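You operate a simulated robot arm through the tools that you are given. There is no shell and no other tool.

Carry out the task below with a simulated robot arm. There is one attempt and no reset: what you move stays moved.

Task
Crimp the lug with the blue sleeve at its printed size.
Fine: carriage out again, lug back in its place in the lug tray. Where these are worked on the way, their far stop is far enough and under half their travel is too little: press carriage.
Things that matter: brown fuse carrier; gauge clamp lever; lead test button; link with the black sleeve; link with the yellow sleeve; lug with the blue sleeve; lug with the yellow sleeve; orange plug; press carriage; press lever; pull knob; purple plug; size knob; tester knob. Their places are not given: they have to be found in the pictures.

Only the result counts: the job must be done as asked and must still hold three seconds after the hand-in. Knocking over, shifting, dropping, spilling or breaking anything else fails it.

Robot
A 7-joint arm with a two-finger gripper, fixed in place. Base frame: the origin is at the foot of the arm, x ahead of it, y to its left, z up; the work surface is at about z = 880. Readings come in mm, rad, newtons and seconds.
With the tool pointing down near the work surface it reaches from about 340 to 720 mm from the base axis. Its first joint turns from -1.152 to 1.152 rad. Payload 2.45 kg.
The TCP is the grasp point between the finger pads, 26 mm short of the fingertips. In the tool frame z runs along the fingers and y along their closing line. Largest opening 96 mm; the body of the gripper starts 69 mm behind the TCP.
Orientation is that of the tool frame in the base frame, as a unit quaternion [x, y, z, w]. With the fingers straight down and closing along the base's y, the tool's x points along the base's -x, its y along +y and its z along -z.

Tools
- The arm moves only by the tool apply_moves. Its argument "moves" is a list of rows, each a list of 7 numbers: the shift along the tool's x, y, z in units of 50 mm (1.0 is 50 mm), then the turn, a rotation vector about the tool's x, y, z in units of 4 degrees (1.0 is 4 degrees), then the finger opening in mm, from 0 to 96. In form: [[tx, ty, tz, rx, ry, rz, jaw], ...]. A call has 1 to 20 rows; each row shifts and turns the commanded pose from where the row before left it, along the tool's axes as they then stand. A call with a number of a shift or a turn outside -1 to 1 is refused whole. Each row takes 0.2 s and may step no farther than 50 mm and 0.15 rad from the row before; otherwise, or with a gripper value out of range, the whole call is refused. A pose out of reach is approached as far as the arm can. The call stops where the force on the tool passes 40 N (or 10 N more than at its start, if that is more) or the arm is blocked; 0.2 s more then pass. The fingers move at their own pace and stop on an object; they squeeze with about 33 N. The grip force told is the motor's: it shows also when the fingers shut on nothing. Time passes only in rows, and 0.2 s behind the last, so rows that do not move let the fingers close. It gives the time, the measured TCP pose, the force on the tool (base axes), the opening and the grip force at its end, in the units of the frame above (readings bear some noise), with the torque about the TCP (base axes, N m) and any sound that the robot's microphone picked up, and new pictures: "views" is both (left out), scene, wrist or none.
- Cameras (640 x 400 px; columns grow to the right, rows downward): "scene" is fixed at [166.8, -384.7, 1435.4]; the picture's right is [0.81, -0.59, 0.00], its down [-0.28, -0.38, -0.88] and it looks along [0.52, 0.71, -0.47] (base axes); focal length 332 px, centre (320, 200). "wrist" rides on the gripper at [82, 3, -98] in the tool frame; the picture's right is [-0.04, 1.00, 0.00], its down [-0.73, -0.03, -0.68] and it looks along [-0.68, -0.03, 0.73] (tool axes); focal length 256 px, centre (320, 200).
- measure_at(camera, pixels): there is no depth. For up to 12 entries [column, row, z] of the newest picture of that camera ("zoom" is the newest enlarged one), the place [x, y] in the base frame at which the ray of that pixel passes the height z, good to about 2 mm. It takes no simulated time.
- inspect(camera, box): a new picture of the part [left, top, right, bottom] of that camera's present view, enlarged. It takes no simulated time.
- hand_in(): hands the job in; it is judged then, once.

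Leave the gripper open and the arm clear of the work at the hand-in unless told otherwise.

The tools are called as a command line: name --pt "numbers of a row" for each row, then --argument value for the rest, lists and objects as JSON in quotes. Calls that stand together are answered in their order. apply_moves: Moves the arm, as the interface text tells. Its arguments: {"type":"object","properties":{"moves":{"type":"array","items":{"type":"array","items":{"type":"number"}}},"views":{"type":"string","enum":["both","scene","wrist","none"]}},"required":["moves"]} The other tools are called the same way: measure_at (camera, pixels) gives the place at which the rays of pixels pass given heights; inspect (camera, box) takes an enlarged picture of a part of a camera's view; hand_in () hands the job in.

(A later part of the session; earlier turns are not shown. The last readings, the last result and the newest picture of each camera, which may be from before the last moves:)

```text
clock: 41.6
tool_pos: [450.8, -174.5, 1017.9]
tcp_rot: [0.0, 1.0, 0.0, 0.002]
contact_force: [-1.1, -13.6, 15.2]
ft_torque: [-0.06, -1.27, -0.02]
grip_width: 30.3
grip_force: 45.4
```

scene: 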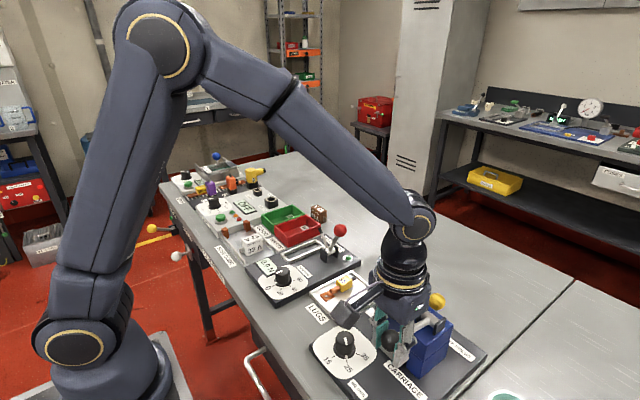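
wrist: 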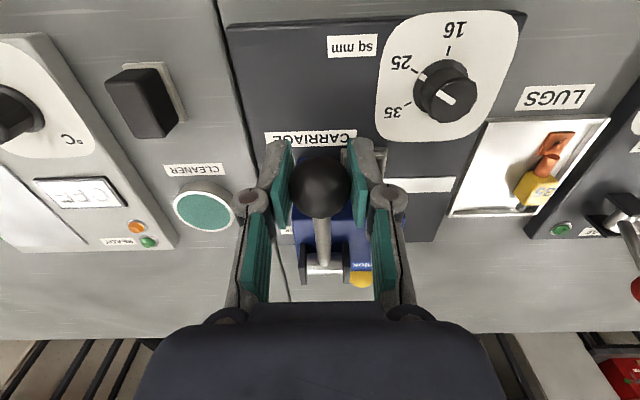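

The lever follows downward with ~15 N. Continue along the arc, easing y by 1 mm more.

apply_moves --pt "0.022 -0.025 0.178 0 0 0 20" --pt "0.004 0 0.178 0 0 0 20" --pt "-0.012 0 0.178 0 0 0 20" --pt "-0.026 0 0.176 0 0 0 20"

```text
clock: 42.6
tool_pos: [451.4, -175.2, 981.0]
tcp_rot: [0.0, 1.0, 0.0, -0.001]
contact_force: [-7.4, 1.4, 15.7]
ft_torque: [0.03, -1.21, -0.01]
grip_width: 30.1
grip_force: 45.0
```

scene: 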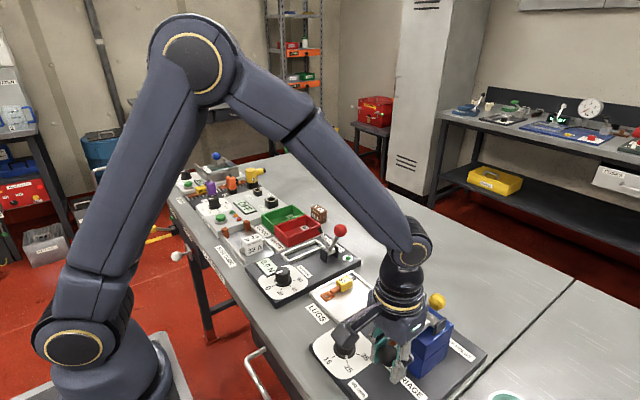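
wrist: 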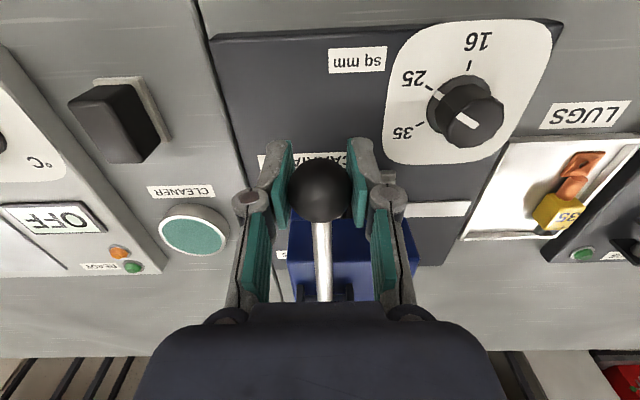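

apply_moves --pt "-0.042 0 0.172 0 0 0 20" --pt "-0.056 0 0.17 0 0 0 20" --pt "-0.07 0 0.162 0 0 0 20"

```text
clock: 43.3
tool_pos: [456.2, -174.4, 964.1]
tcp_rot: [0.001, 1.0, 0.001, -0.002]
contact_force: [-7.5, 1.5, 12.2]
ft_torque: [0.04, 0.07, 0.06]
grip_width: 29.8
grip_force: 45.5
stopped in row 3: the force on the tool passed its limit at 42 N (the readings are from after the stop); the commanded pose is now the measured one
```

scene: 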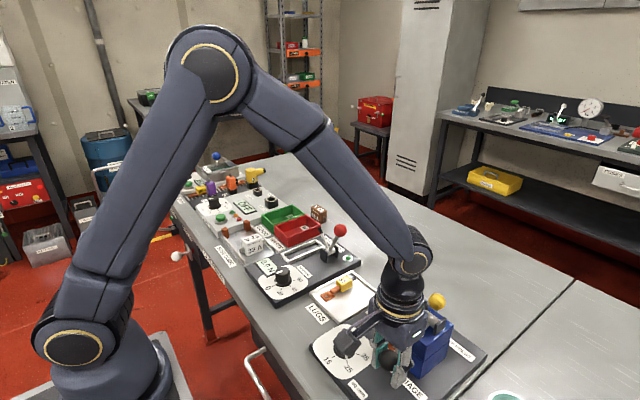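
wrist: 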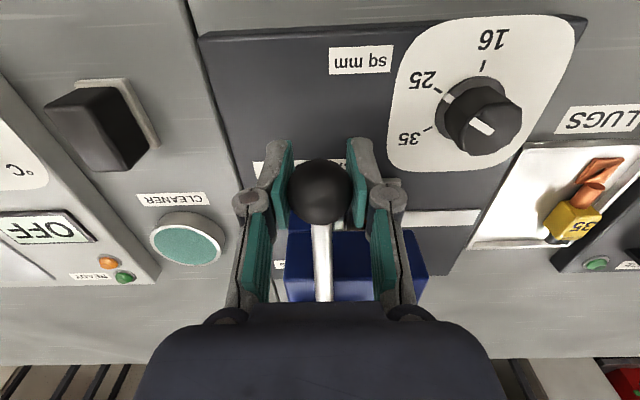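

The push stopped at z≈964 with 42 N, maybe the lower stop. I try a small further step to see if it is solid.

apply_moves --pt "-0.015 0 0.04 0 0 0 20" --pt "-0.015 0 0.03 0 0 0 20" --pt "0 0 0 0 0 0 20" --views "wrist"

```text
clock: 43.7
tool_pos: [455.4, -173.8, 964.8]
tcp_rot: [0.0, 1.0, 0.001, -0.002]
contact_force: [-7.1, 2.6, 11.3]
ft_torque: [0.01, -0.03, 0.06]
grip_width: 29.6
grip_force: 45.2
stopped in row 2: the force on the tool passed its limit at 42 N (the readings are from after the stop); the commanded pose is now the measured one
```

wrist: 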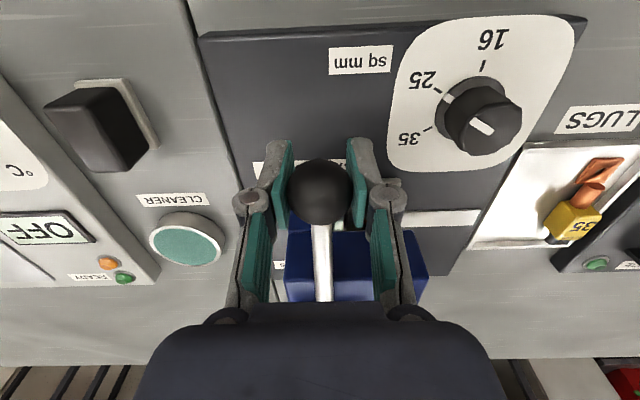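

Solid: no motion at 42 N, so the lever is at its lower stop. Now I lead the lever back up along the reverse arc.

apply_moves --pt "0.056 0 -0.17 0 0 0 20" --pt "0.042 0 -0.172 0 0 0 20" --pt "0.026 0 -0.176 0 0 0 20" --views "wrist"

```text
clock: 44.5
tool_pos: [450.5, -174.2, 989.3]
tcp_rot: [-0.001, 1.0, 0.001, -0.003]
contact_force: [8.5, 0.9, -9.9]
ft_torque: [-0.02, 1.34, 0.02]
grip_width: 29.8
grip_force: 45.0
```

wrist: 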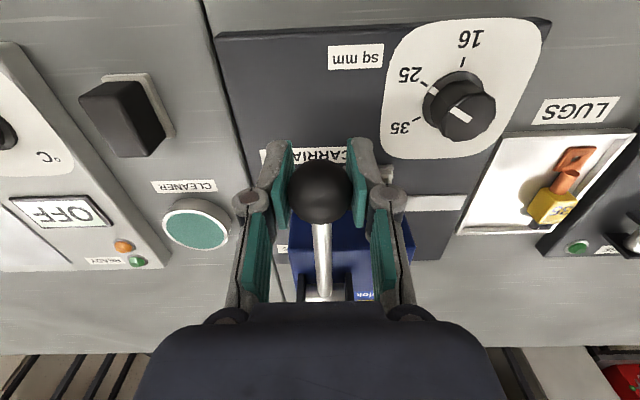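

apply_moves --pt "0.012 0 -0.178 0 0 0 20" --pt "-0.004 0 -0.178 0 0 0 20" --pt "-0.022 0 -0.178 0 0 0 20" --pt "-0.034 0 -0.174 0 0 0 20" --pt "-0.05 0 -0.14 0 0 0 20"

```text
clock: 45.8
tool_pos: [453.8, -174.1, 1029.7]
tcp_rot: [0.001, 1.0, 0.004, -0.005]
contact_force: [5.3, -3.2, -7.8]
ft_torque: [0.03, -0.22, -0.04]
grip_width: 30.1
grip_force: 44.6
stopped in row 5: the force on the tool passed its limit at 44 N (the readings are from after the stop); the commanded pose is now the measured one
```

scene: 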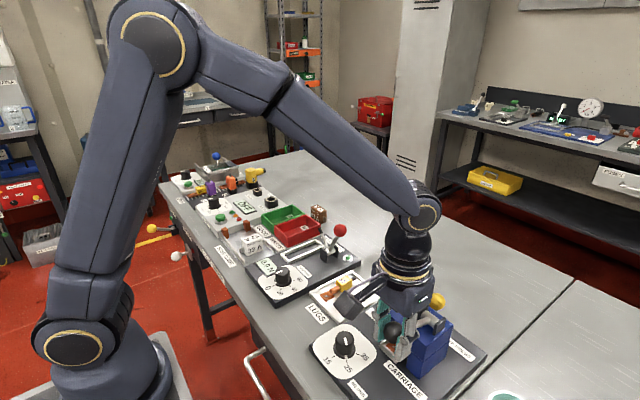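
wrist: 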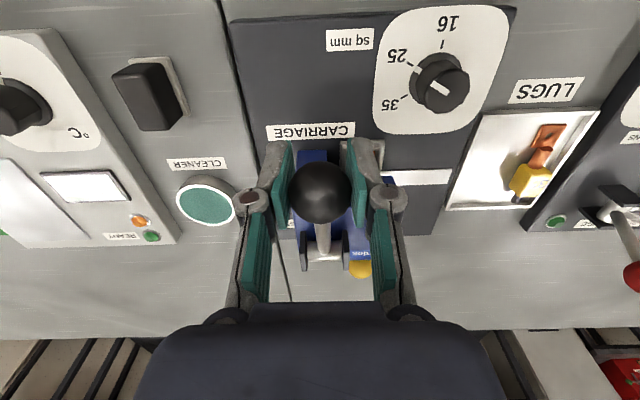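

The lever is back at its upper stop. I open and rise, then look at everything.

apply_moves --pt "0 0 0 0 0 0 36" --pt "0 0 0 0 0 0 50" --pt "0 0 0 0 0 0 50" --pt "0 0 -0.5 0 0 0 50" --pt "0 0 -0.8 0 0 0 50" --pt "0 0 -0.6 0 0 0 50"

inspect --camera "wrist" --box '[230, 60, 410, 230]'

inspect --camera "scene" --box '[370, 280, 480, 390]'

```text
clock: 47.2
tool_pos: [455.6, -172.6, 1124.9]
tcp_rot: [0.0, 1.0, 0.003, -0.005]
contact_force: [0.1, -0.9, 0.8]
ft_torque: [-0.02, -0.01, 0.01]
grip_width: 50.1
grip_force: 0.1
```

scene: 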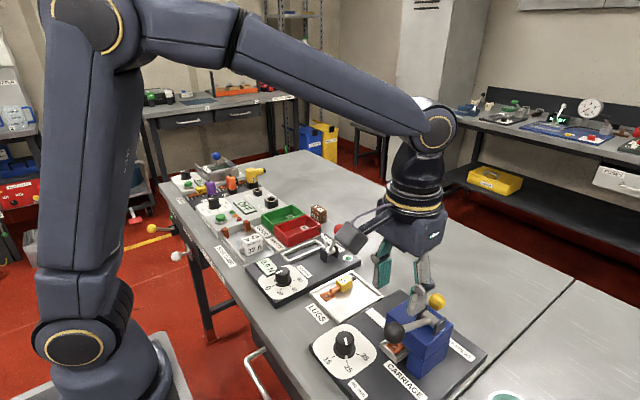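
wrist: 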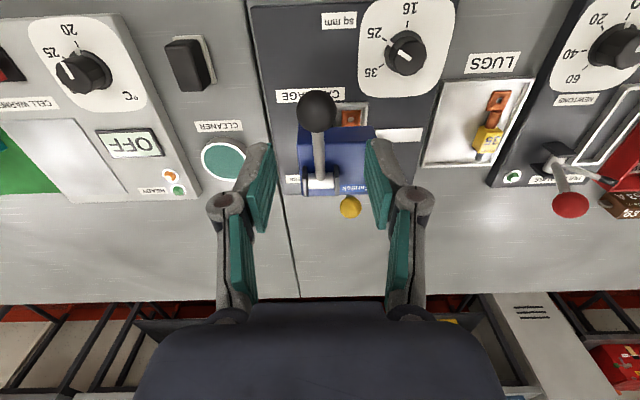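

```text
2.35 times, centred on (320, 145) of wrist
```

zoom: 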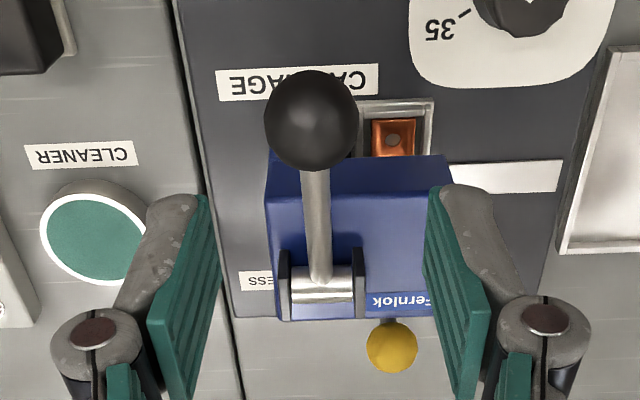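

```text
3.64 times, centred on (425, 335) of scene
```

zoom: 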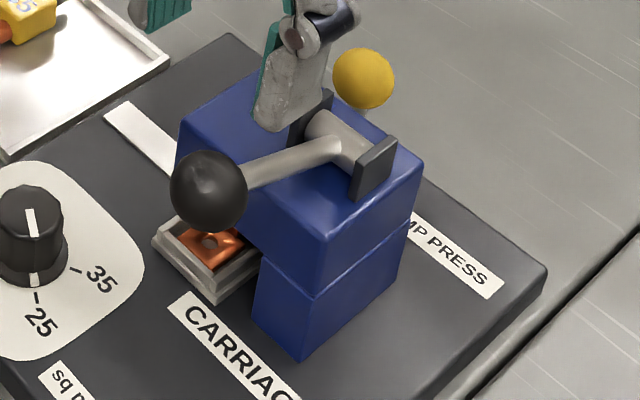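

The lever rests at its original place. I correct the small tilt, move back over the yellow ball and turn the tool 90° clockwise again.

apply_moves --pt "0 0 0 0.086 -0.14 0 46" --pt "-0.873 0.193 0 0 0 0 46" --pt "-0.873 0.193 0 0 0 0 46" --pt "-0.873 0.193 0 0 0 0 46" --pt "-0.873 0.193 0 0 0 0 46" --pt "0 0 0 0 0 1 46" --pt "0 0 0 0 0 1 46" --pt "0 0 0 0 0 1 46" --pt "0 0 0 0 0 1 46" --pt "0 0 0 0 0 1 46" --pt "0 0 0 0 0 1 46" --pt "0 0 0 0 0 1 46" --pt "0 0 0 0 0 1 46" --pt "0 0 0 0 0 1 46" --pt "0 0 0 0 0 1 46" --pt "0 0 0 0 0 1 46" --pt "0 0 0 0 0 1 46" --pt "0 0 0 0 0 1 46" --pt "0 0 0 0 0 1 46" --pt "0 0 0 0 0 1 46" --views "none"

apply_moves --pt "0 0 0 0 0 1 46" --pt "0 0 0 0 0 1 46" --pt "0 0 0 0 0 1 46" --pt "0 0 0 0 0 1 46" --pt "0 0 0.5 0 0 1 46" --pt "0 0 0.5 0 0 1 46" --pt "0 0 0.5 0 0 1 46" --pt "0 0 0.5 0 0 0.5 46"

inspect --camera "wrist" --box '[230, 50, 420, 200]'

```text
clock: 51.4
tool_pos: [629.6, -136.8, 1123.6]
tcp_rot: [0.501, 0.866, -0.002, 0.001]
contact_force: [-0.3, -0.4, 0.1]
ft_torque: [0.01, 0.0, -0.02]
grip_width: 46.1
grip_force: 0.0
```

```text
clock: 53.2
tool_pos: [628.4, -135.8, 1023.7]
tcp_rot: [0.707, 0.707, 0.0, 0.001]
contact_force: [0.2, 0.0, 0.7]
ft_torque: [-0.01, 0.01, -0.06]
grip_width: 46.0
grip_force: 0.0
```

scene: 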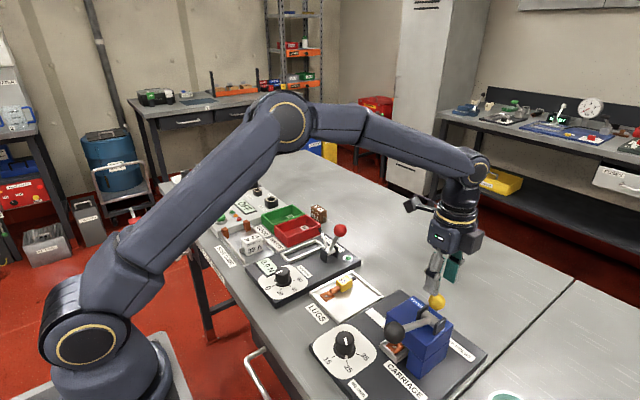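
wrist: 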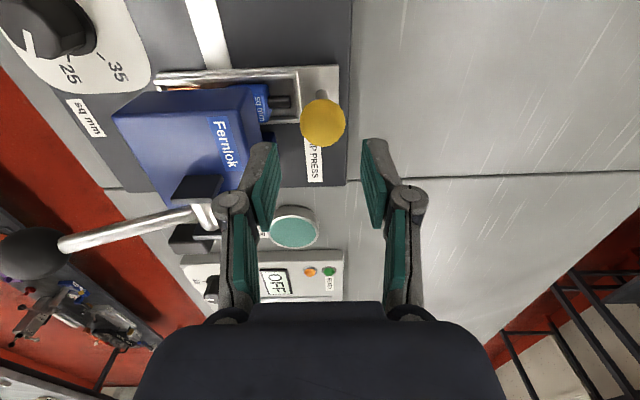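

```text
2.67 times, centred on (325, 125) of wrist
```

zoom: 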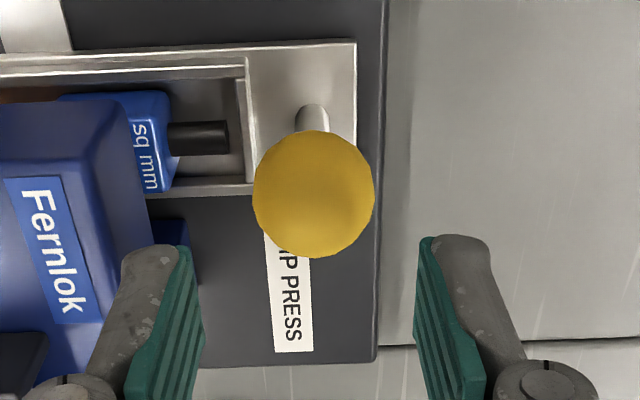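

measure_at --camera "wrist" --pixels '[[322.8, 123.1, 960], [322.8, 123.1, 957], [322.8, 123.1, 963]]'

```text
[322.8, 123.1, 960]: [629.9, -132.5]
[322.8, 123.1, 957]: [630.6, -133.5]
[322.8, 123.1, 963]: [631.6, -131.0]
```

apply_moves --pt "0.05 0.045 0.4 0 0 0 46" --pt "0 0 0.4 0 0 0 46" --pt "0 0 0.4 0 0 0 46" --pt "0 0 0 0 0 0 46" --pt "0 0 0 0 0 0 34" --pt "0 0 0 0 0 0 20" --pt "0 0 0 0 0 0 20" --pt "0 0 0 0 0 0 20" --views "wrist"

```text
clock: 55.0
tool_pos: [630.1, -132.9, 964.9]
tcp_rot: [0.707, 0.707, -0.001, 0.0]
contact_force: [-5.2, 0.5, -1.6]
ft_torque: [0.03, 0.04, 0.03]
grip_width: 30.1
grip_force: 45.3
```

wrist: 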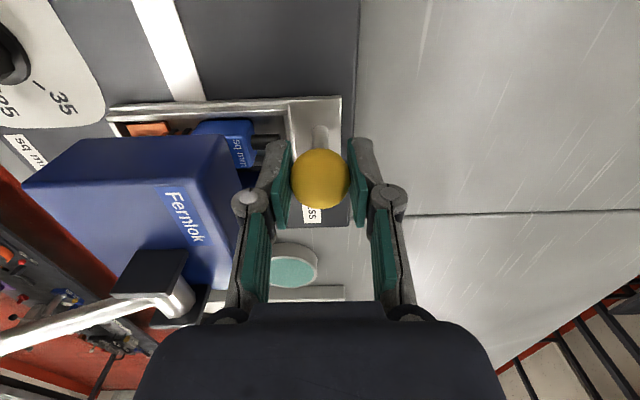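

Ball held. Pull the carriage out to +y, 64 mm in 8 mm steps.

apply_moves --pt "0.1 0 0 0 0 0 20" --pt "0.16 0 0 0 0 0 20" --pt "0.16 0 0 0 0 0 20" --pt "0.16 0 0 0 0 0 20" --pt "0.16 0 0 0 0 0 20" --pt "0.16 0 0 0 0 0 20" --pt "0.16 0 0 0 0 0 20" --pt "0.16 0 0 0 0 0 20"

```text
clock: 56.8
tool_pos: [631.5, -72.4, 964.9]
tcp_rot: [0.707, 0.707, -0.001, 0.001]
contact_force: [7.4, 0.1, -11.8]
ft_torque: [-0.18, -0.02, 0.03]
grip_width: 30.3
grip_force: 45.1
```

scene: 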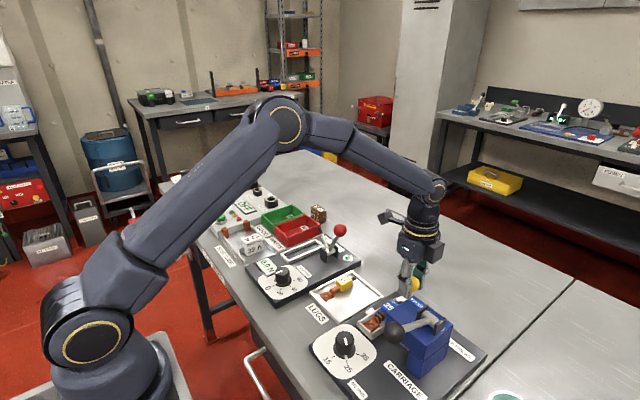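
wrist: 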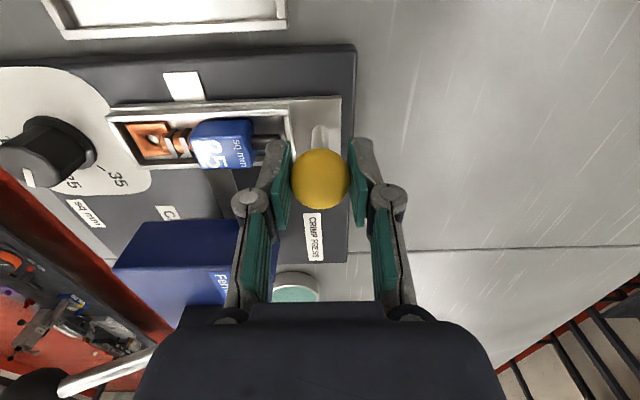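

The barrel now shows crimp ribs. Pull the last ~9 mm to the outer stop.

apply_moves --pt "0.1 0 0 0 0 0 20" --pt "0.06 0 0 0 0 0 20" --pt "0.04 0 0 0 0 0 20" --pt "0.03 0 0 0 0 0 20" --views "wrist"

```text
clock: 57.8
tool_pos: [630.4, -64.0, 965.2]
tcp_rot: [0.708, 0.706, -0.001, 0.0]
contact_force: [-0.2, -8.7, -4.1]
ft_torque: [0.86, 0.14, 0.02]
grip_width: 30.2
grip_force: 44.6
```

wrist: 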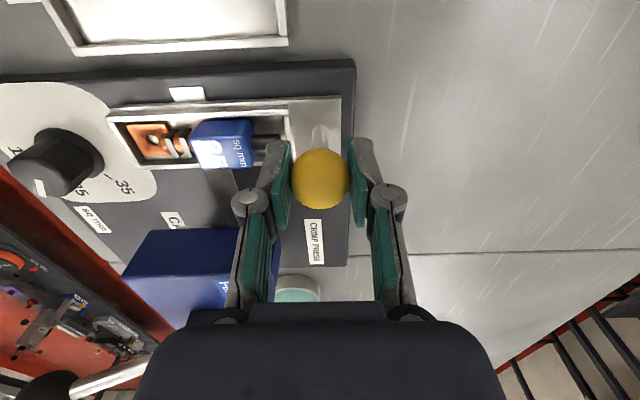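

Resistance appears; one more small step to confirm the outer stop.

apply_moves --pt "0.04 0 0 0 0 0 20" --pt "0 0 0 0 0 0 20" --views "none"

```text
clock: 58.4
tool_pos: [631.2, -63.3, 965.1]
tcp_rot: [0.709, 0.705, -0.003, 0.002]
contact_force: [-1.2, -23.6, -2.2]
ft_torque: [0.1, -0.01, -0.15]
grip_width: 30.1
grip_force: 45.0
```

Outer stop reached. Relax, open, rise to z≈1070.

apply_moves --pt "-0.05 0 0 0 0 0 20" --pt "0 0 0 0 0 0 36" --pt "0 0 0 0 0 0 46" --pt "0 0 0 0 0 0 46" --pt "0 0 -0.5 0 0 0 46" --pt "0 0 -0.8 0 0 0 46" --pt "0 0 -0.3 0 0 0 46"

inspect --camera "wrist" --box '[130, 40, 350, 180]'

inspect --camera "scene" --box '[350, 260, 430, 330]'

```text
clock: 60.0
tool_pos: [629.4, -59.7, 1044.5]
tcp_rot: [0.708, 0.706, -0.001, 0.001]
contact_force: [-0.3, -0.1, -0.3]
ft_torque: [-0.01, -0.01, -0.01]
grip_width: 46.2
grip_force: 0.0
```

scene: 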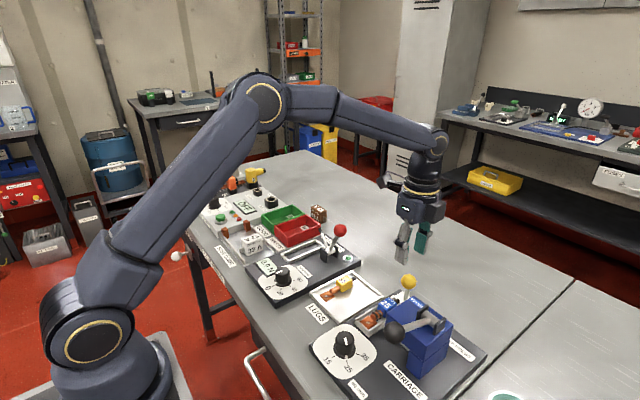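
wrist: 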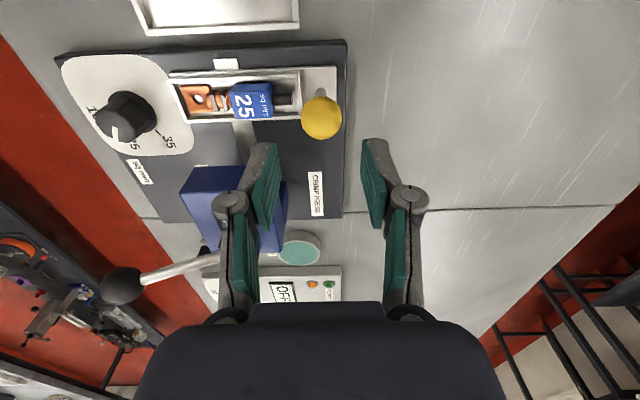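

```text
2.86 times, centred on (240, 110) of wrist
```

zoom: 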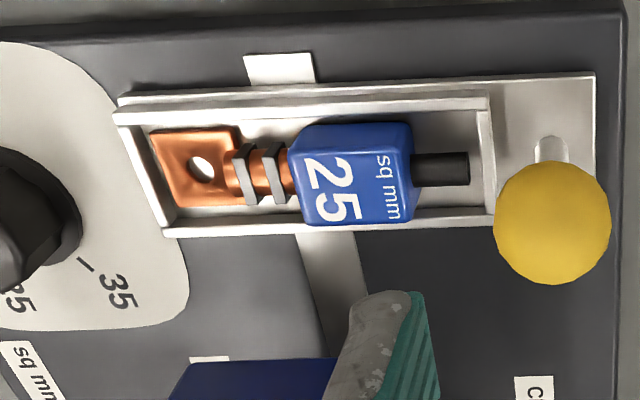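

```text
5.71 times, centred on (390, 295) of scene
```

zoom: 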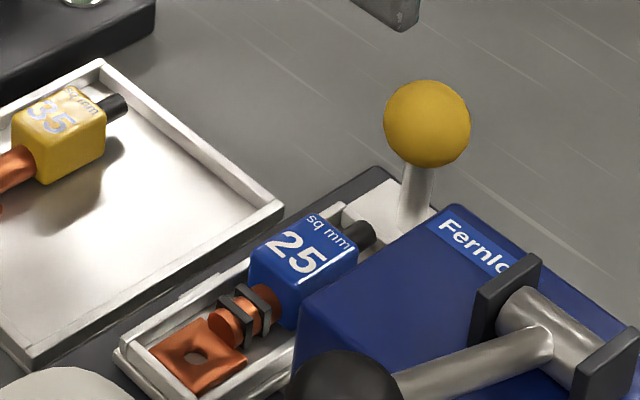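

The lug is crimped (two bands) and lies straight in the carriage. I turn the tool back and go over the sleeve.

apply_moves --pt "-0.04 -0.57 0 0 0 -1 40" --pt "-0.04 -0.57 0 0 0 -1 40" --pt "0 0 0 0 0 -1 40" --pt "0 0 0 0 0 -1 40" --pt "0 0 0 0 0 -1 40" --pt "0 0 0 0 0 -1 40" --pt "0 0 0 0 0 -1 40" --pt "0 0 0 0 0 -1 40" --pt "0 0 0 0 0 -1 40" --pt "0 0 0 0 0 -1 40" --pt "0 0 0 0 0 -1 40" --pt "0 0 0 0 0 -1 40" --pt "0 0 0 0 0 -1 40" --pt "0 0 0 0 0 -1 40" --pt "0 0 0 0 0 -1 40" --pt "0 0 0 0 0 -1 40" --pt "0 0 0 0 0 -1 40" --pt "0 0 0 0 0 -1 40" --pt "0 0 0 0 0 -1 40" --pt "0 0 0 0 0 -1 40" --views "none"

apply_moves --pt "0 0 0.3 0 0 -1 40" --pt "0 0 0.3 0 0 -1 40" --pt "0 0 0 0 0 -0.5 40" --pt "0 0 0 0 0 0 40"

inspect --camera "wrist" --box '[230, 0, 410, 200]'

```text
clock: 64.2
tool_pos: [573.8, -67.7, 1044.1]
tcp_rot: [0.087, 0.996, -0.001, 0.0]
contact_force: [0.3, 0.2, 0.5]
ft_torque: [-0.02, 0.05, 0.01]
grip_width: 39.9
grip_force: 0.1
```

```text
clock: 65.2
tool_pos: [573.7, -67.3, 1015.4]
tcp_rot: [0.0, 1.0, -0.001, -0.001]
contact_force: [1.0, 0.8, 0.1]
ft_torque: [0.02, 0.0, -0.02]
grip_width: 40.0
grip_force: 0.1
```

scene: 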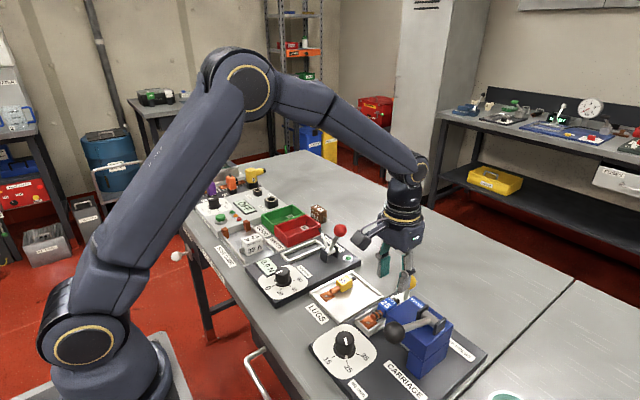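
wrist: 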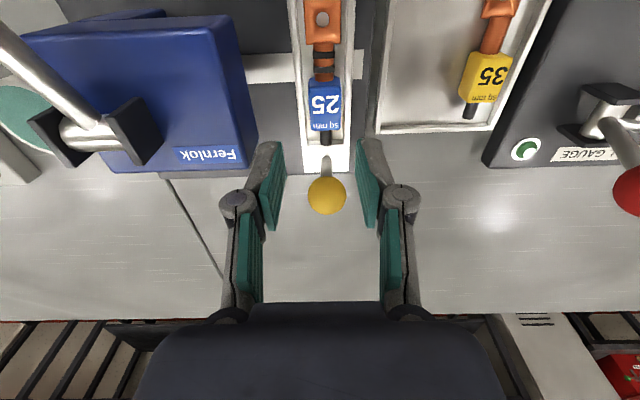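

```text
2.00 times, centred on (320, 100) of wrist
```

zoom: 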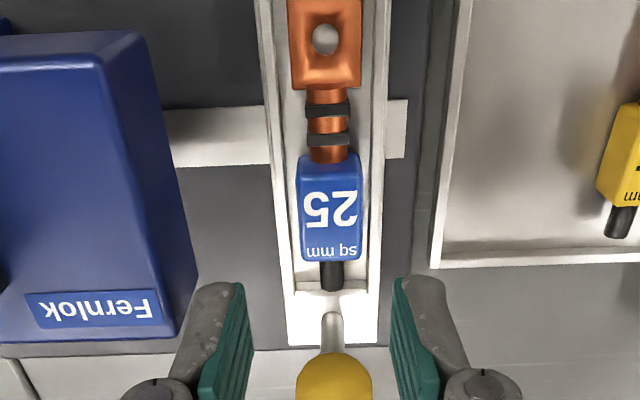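

measure_at --camera "zoom" --pixels '[[298, 185, 929], [361, 185, 929], [302, 258, 929], [361, 258, 929], [330, 172, 929], [331, 260, 929], [331, 289, 917], [272, 200, 912], [380, 200, 905]]'

```text
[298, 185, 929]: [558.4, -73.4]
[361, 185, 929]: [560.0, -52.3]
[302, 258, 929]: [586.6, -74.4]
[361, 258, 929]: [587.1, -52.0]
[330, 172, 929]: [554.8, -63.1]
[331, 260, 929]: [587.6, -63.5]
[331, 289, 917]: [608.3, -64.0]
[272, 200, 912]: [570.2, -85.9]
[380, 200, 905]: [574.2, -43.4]
```

Sleeve centre ≈ (571.5, -63.3). Shift +3.8 mm in y, −1.5 mm in x, and lower to z≈965 to check.

apply_moves --pt "0.03 0.076 0.3 0 0 0 38" --pt "0 0 0.4 0 0 0 38" --pt "0 0 0.3 0 0 0 38" --pt "0 0 0 0 0 0 38"

inspect --camera "wrist" --box '[240, 60, 400, 220]'

```text
clock: 66.2
tool_pos: [571.9, -64.0, 964.7]
tcp_rot: [0.0, 1.0, -0.001, 0.0]
contact_force: [-0.1, 1.0, 0.1]
ft_torque: [0.02, -0.03, 0.01]
grip_width: 37.9
grip_force: 0.0
```

scene: 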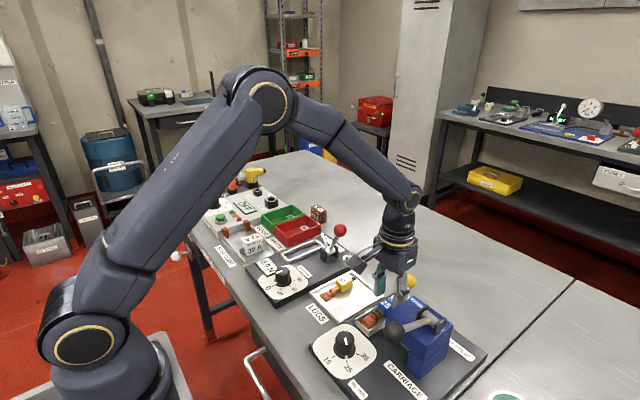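
wrist: 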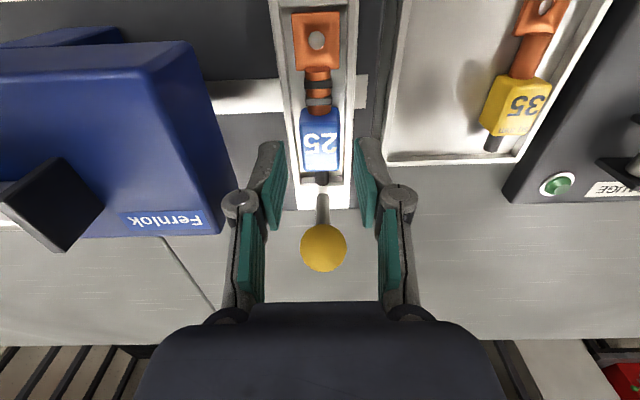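

```text
2.50 times, centred on (320, 140) of wrist
```

zoom: 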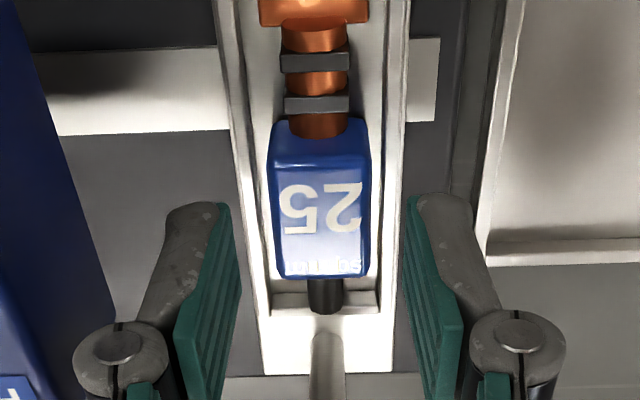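

Aligned. Lower to z≈943 and close on the sleeve.

apply_moves --pt "0 0 0.25 0 0 0 38" --pt "0 0 0.18 0 0 0 38" --pt "0 0 0 0 0 0 38" --pt "0 0 0 0 0 0 26" --pt "0 0 0 0 0 0 10" --pt "0 0 0 0 0 0 10" --pt "0 0 0 0 0 0 10"

inspect --camera "wrist" --box '[240, 0, 400, 220]'

```text
clock: 67.8
tool_pos: [571.6, -64.0, 943.8]
tcp_rot: [0.001, 1.0, 0.0, 0.0]
contact_force: [0.3, -0.4, -0.4]
ft_torque: [0.03, -0.04, -0.02]
grip_width: 23.7
grip_force: 33.4
```

scene: 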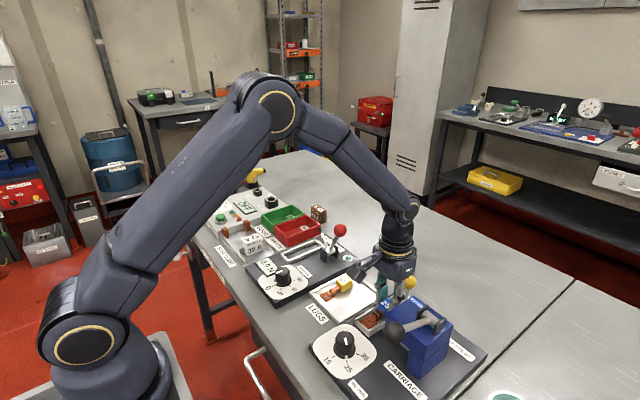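
wrist: 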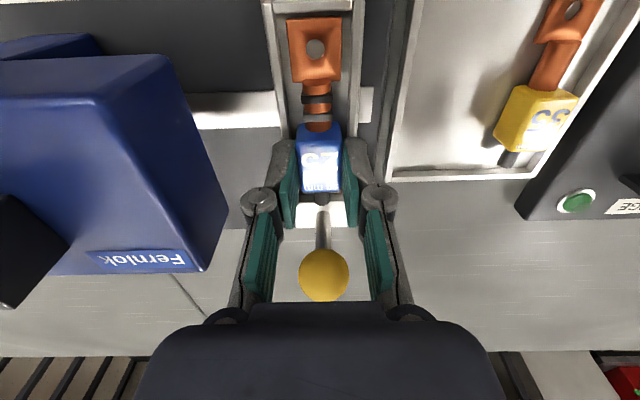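

```text
1.82 times, centred on (320, 110) of wrist
```

zoom: 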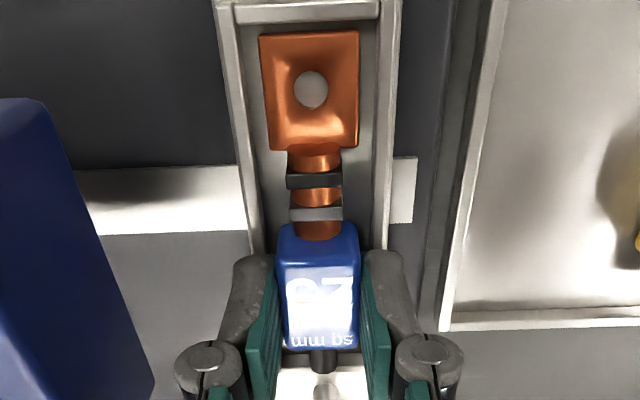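

Held at 23.7 mm. I measure the lug's tip and stub relative to the TCP for the placing.

measure_at --camera "wrist" --pixels '[[314.5, 18.2, 908], [314.5, 18.2, 912], [314.5, 6, 912], [340.5, 18.2, 912], [287, 18.2, 912], [320, 206, 917], [320, 188, 929], [318, 127, 929]]'

inspect --camera "wrist" --box '[285, 165, 360, 235]'

```text
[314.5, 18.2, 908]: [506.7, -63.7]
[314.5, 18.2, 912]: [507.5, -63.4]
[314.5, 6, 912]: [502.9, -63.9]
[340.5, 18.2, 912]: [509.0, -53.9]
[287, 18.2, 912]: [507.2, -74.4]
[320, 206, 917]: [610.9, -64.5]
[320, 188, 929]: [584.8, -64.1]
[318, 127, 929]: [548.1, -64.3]
```

```text
5.71 times, centred on (322, 200) of wrist
```

zoom: 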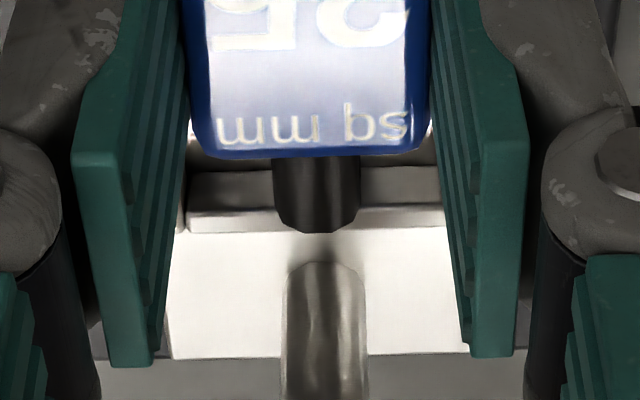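

Lift 60 mm and carry the lug back over the tray (y +78 mm, x −7 mm).

apply_moves --pt "0 0 -0.2 0 0 0 10" --pt "0 0 -0.5 0 0 0 10" --pt "0 0 -0.4 0 0 0 10" --pt "0.07 0.5 0 0 0 0 10" --pt "0.07 0.5 0 0 0 0 10" --pt "0 0.56 0 0 0 0 10" --pt "0 0 0 0 0 0 10"

inspect --camera "wrist" --box '[230, 0, 440, 200]'

```text
clock: 69.4
tool_pos: [566.4, 15.3, 999.8]
tcp_rot: [0.001, 1.0, -0.002, 0.0]
contact_force: [0.0, -0.1, -0.4]
ft_torque: [0.0, 0.0, -0.03]
grip_width: 23.3
grip_force: 32.8
```

scene: 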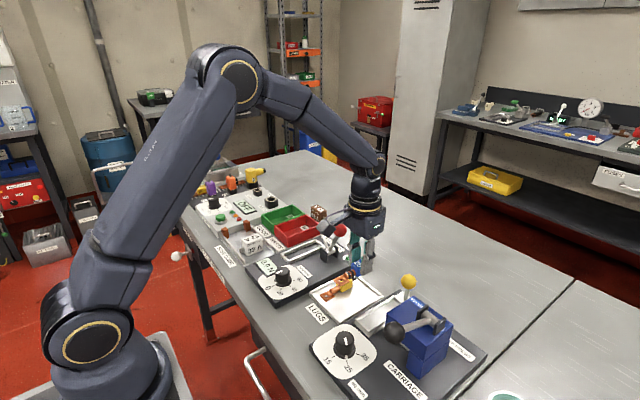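
wrist: 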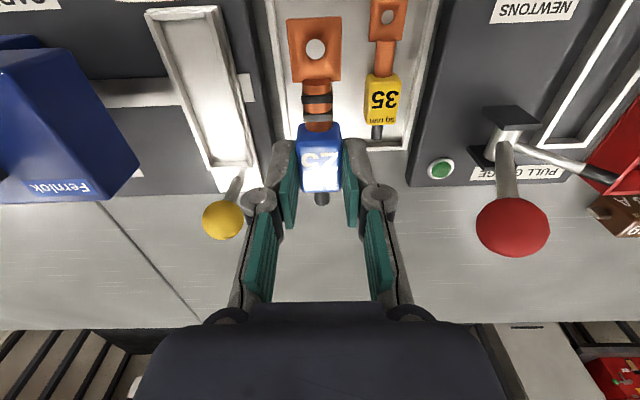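

```text
2.00 times, centred on (335, 100) of wrist
```

zoom: 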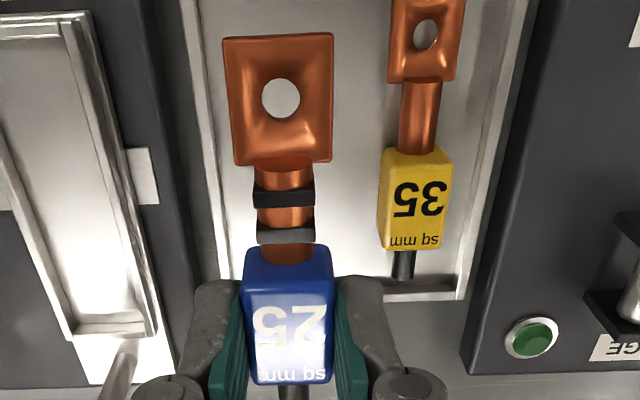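

measure_at --camera "zoom" --pixels '[[418, 155, 907], [412, 250, 907], [404, 278, 893], [383, 200, 907], [450, 200, 907], [225, 38, 963], [333, 33, 963], [290, 382, 984], [290, 262, 984], [220, 280, 893], [462, 290, 893], [425, 2, 886]]'

```text
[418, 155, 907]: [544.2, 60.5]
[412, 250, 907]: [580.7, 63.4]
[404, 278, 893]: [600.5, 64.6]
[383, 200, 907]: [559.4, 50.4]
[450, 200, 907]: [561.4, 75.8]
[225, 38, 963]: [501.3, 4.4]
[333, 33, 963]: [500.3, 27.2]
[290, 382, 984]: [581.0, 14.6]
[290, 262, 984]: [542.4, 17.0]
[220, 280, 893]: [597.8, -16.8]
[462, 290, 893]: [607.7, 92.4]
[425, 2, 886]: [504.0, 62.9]
```

Held lug is at x 501–581/600, y ≈ 15.5, matching its original place. Shift −1 mm in y and descend to about z=927.

apply_moves --pt "0 -0.02 0.4 0 0 0 10" --pt "0 0 0.5 0 0 0 10" --pt "0 0 0.4 0 0 0 10" --pt "0 0 0.14 0 0 0 10" --pt "0 0 0 0 0 0 10"

inspect --camera "wrist" --box '[230, 0, 440, 220]'

inspect --camera "scene" --box '[310, 250, 410, 330]'

```text
clock: 70.6
tool_pos: [564.0, 12.6, 925.5]
tcp_rot: [0.001, 1.0, -0.001, 0.0]
contact_force: [0.1, 0.1, -0.9]
ft_torque: [0.0, 0.0, 0.02]
grip_width: 23.0
grip_force: 32.4
```

scene: 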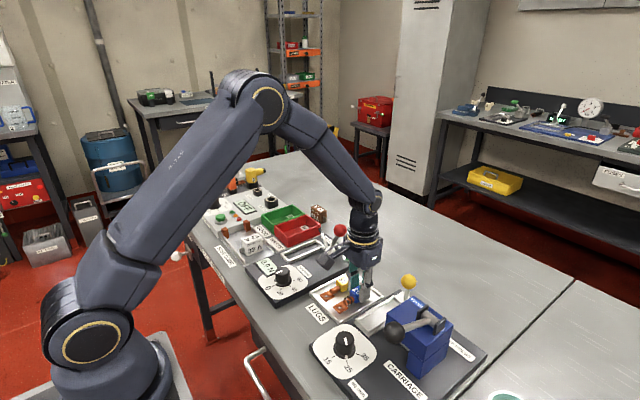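
wrist: 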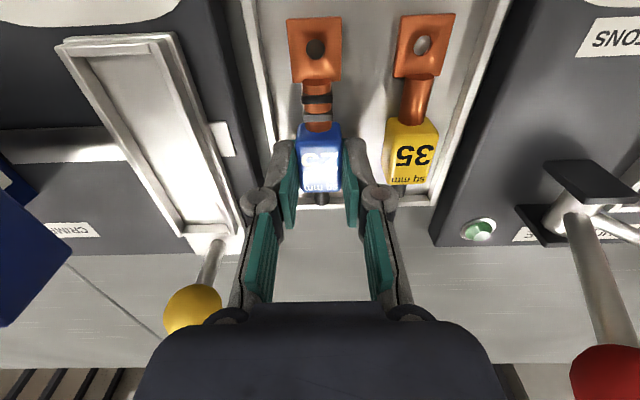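

```text
1.82 times, centred on (335, 110) of wrist
```

zoom: 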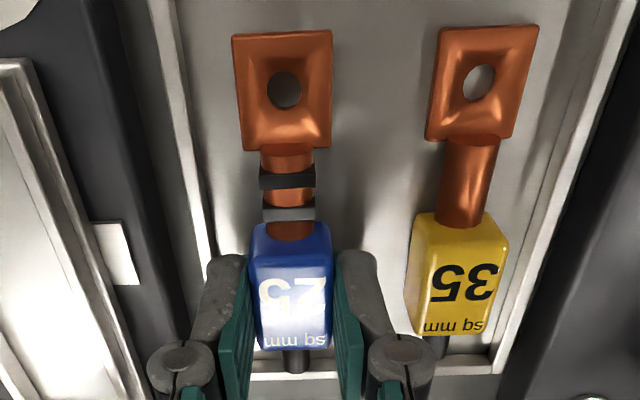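

```text
5.00 times, centred on (360, 290) of scene
```

zoom: 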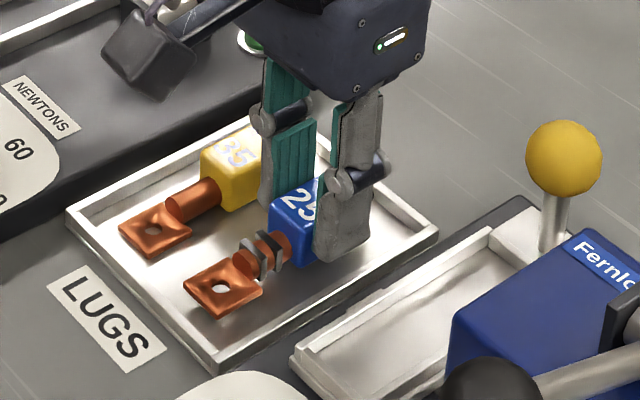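

Position matches the original picture closely. Lower the last few mm gently.

apply_moves --pt "0 0 0.03 0 0 0 10" --pt "0 0 0.02 0 0 0 10" --pt "0 0 0 0 0 0 10" --views "none"

```text
clock: 71.4
tool_pos: [564.5, 13.9, 923.1]
tcp_rot: [0.001, 1.0, -0.001, 0.0]
contact_force: [0.0, -0.5, -0.8]
ft_torque: [-0.02, -0.04, 0.0]
grip_width: 23.1
grip_force: 32.9
```

apply_moves --pt "0 0 0.02 0 0 0 10" --pt "0 0 0 0 0 0 10" --views "none"

```text
clock: 72.0
tool_pos: [564.4, 11.9, 922.6]
tcp_rot: [0.001, 1.0, 0.0, 0.0]
contact_force: [-0.1, -0.2, -1.2]
ft_torque: [0.0, 0.0, 0.01]
grip_width: 23.1
grip_force: 32.8
```

No contact yet; another 1 mm.

apply_moves --pt "0 0 0.02 0 0 0 10" --pt "0 0 0 0 0 0 10" --views "none"

```text
clock: 72.6
tool_pos: [565.5, 13.8, 922.8]
tcp_rot: [0.001, 1.0, -0.002, 0.0]
contact_force: [-0.1, -1.1, -0.6]
ft_torque: [-0.01, 0.0, -0.03]
grip_width: 23.2
grip_force: 33.0
```

apply_moves --pt "0 0 0.02 0 0 0 10" --pt "0 0 0 0 0 0 10" --views "none"

```text
clock: 73.2
tool_pos: [565.1, 13.6, 921.0]
tcp_rot: [0.001, 1.0, 0.0, -0.001]
contact_force: [0.2, -0.5, -1.4]
ft_torque: [0.0, -0.03, 0.01]
grip_width: 23.1
grip_force: 33.4
```

apply_moves --pt "0 0 0.02 0 0 0 10" --pt "0 0 0 0 0 0 10" --views "none"

```text
clock: 73.8
tool_pos: [565.5, 13.1, 920.9]
tcp_rot: [0.001, 1.0, -0.002, -0.001]
contact_force: [0.5, -0.2, -0.7]
ft_torque: [-0.01, -0.01, -0.01]
grip_width: 23.3
grip_force: 33.0
```

apply_moves --pt "0 0 0.02 0 0 0 10" --pt "0 0 0 0 0 0 10" --views "both"

inspect --camera "scene" --box '[320, 265, 390, 320]'

```text
clock: 74.4
tool_pos: [565.4, 12.2, 919.4]
tcp_rot: [0.0, 1.0, -0.001, -0.001]
contact_force: [-0.3, 0.7, 7.5]
ft_torque: [0.07, 0.4, 0.0]
grip_width: 23.4
grip_force: 33.1
```

scene: 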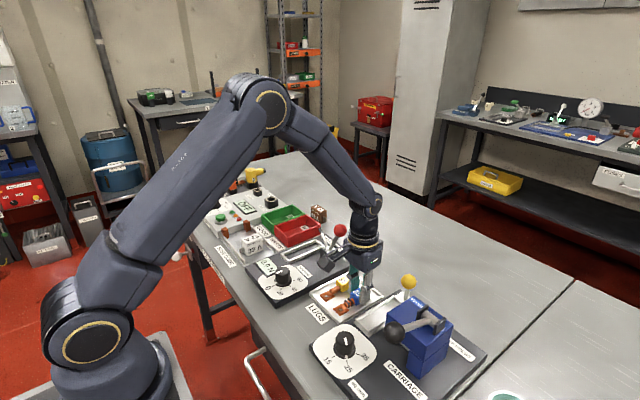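
wrist: 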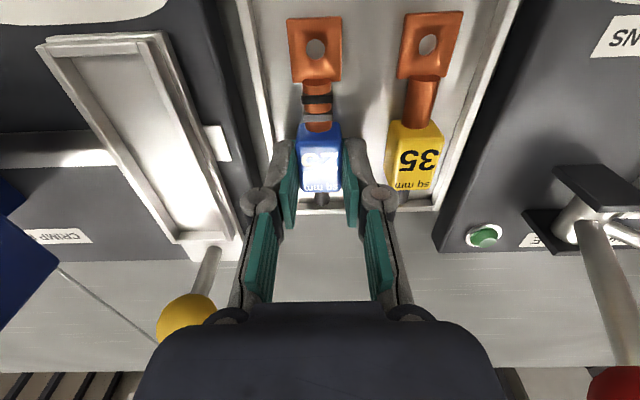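

```text
7.27 times, centred on (355, 292) of scene
```

zoom: 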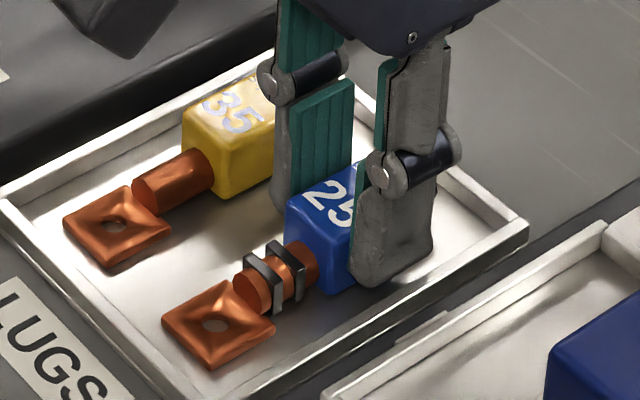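

Contact (7.5 N) — the tip touches the tray floor first. I lower 0.5 mm more, open to 36, and rise.

apply_moves --pt "0 0 0.012 0 0 0 10" --pt "0 0 0 0 0 0 28" --pt "0 0 0 0 0 0 36" --pt "0 0 0 0 0 0 36" --pt "0 0 -0.2 0 0 0 36" --pt "0 0 -0.6 0 0 0 36" --pt "0 0 -0.8 0 0 0 36"

inspect --camera "wrist" --box '[240, 0, 420, 200]'

inspect --camera "scene" --box '[310, 255, 410, 330]'

```text
clock: 76.0
tool_pos: [564.7, 11.8, 997.3]
tcp_rot: [0.001, 1.0, -0.001, -0.001]
contact_force: [-0.4, 0.3, -0.2]
ft_torque: [0.0, -0.02, 0.02]
grip_width: 35.8
grip_force: 0.1
```

scene: 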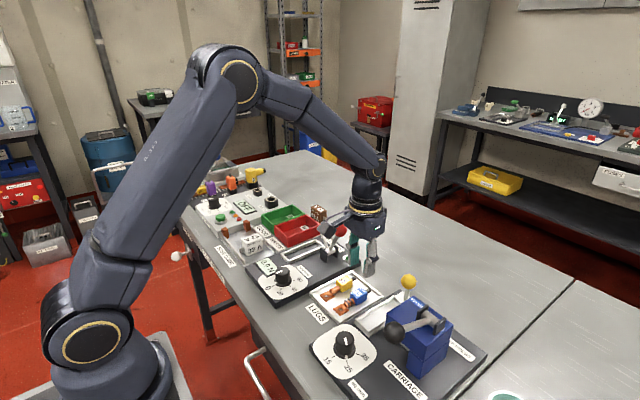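
wrist: 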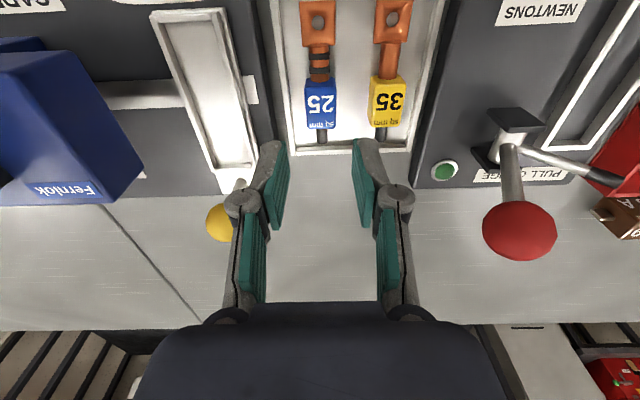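

```text
2.00 times, centred on (330, 100) of wrist
```

zoom: 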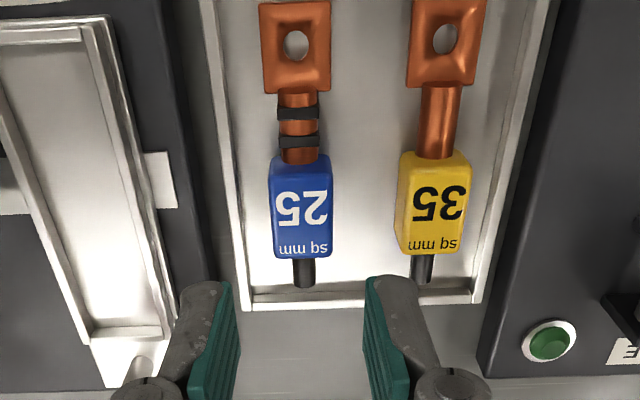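

```text
5.33 times, centred on (360, 292) of scene
```

zoom: 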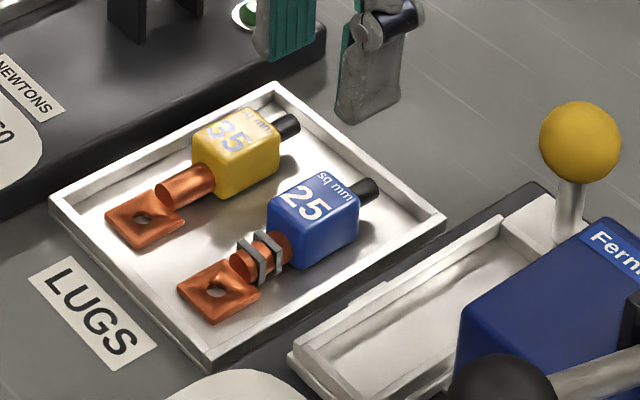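

The lug lies in the tray parallel to the yellow one. I check its coordinates and whether the lug's position equals the original.

measure_at --camera "wrist" --pixels '[[317, 142, 893], [305, 105, 907], [335, 105, 907], [318, 83, 907], [302, 2, 886], [334, 2, 886]]'

measure_at --camera "scene" --pixels '[[356.8, 296.5, 907], [365, 290, 893]]'

inspect --camera "scene" --box '[160, 140, 420, 360]'

```text
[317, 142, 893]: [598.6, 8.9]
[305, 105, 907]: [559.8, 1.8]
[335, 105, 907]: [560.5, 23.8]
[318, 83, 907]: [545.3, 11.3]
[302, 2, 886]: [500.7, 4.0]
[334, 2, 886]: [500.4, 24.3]
```

```text
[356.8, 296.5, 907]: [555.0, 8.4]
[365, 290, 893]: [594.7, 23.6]
```

```text
1.82 times, centred on (290, 250) of scene
```

zoom: 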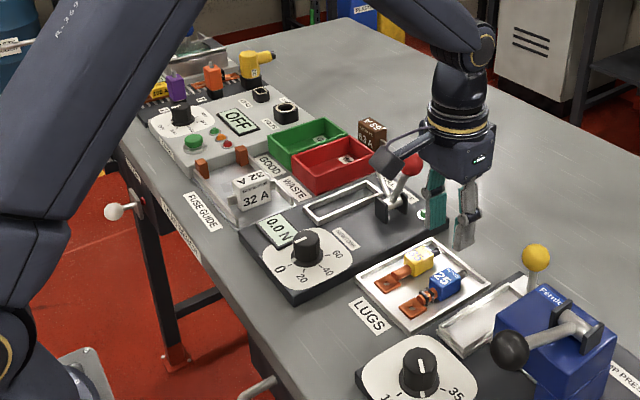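

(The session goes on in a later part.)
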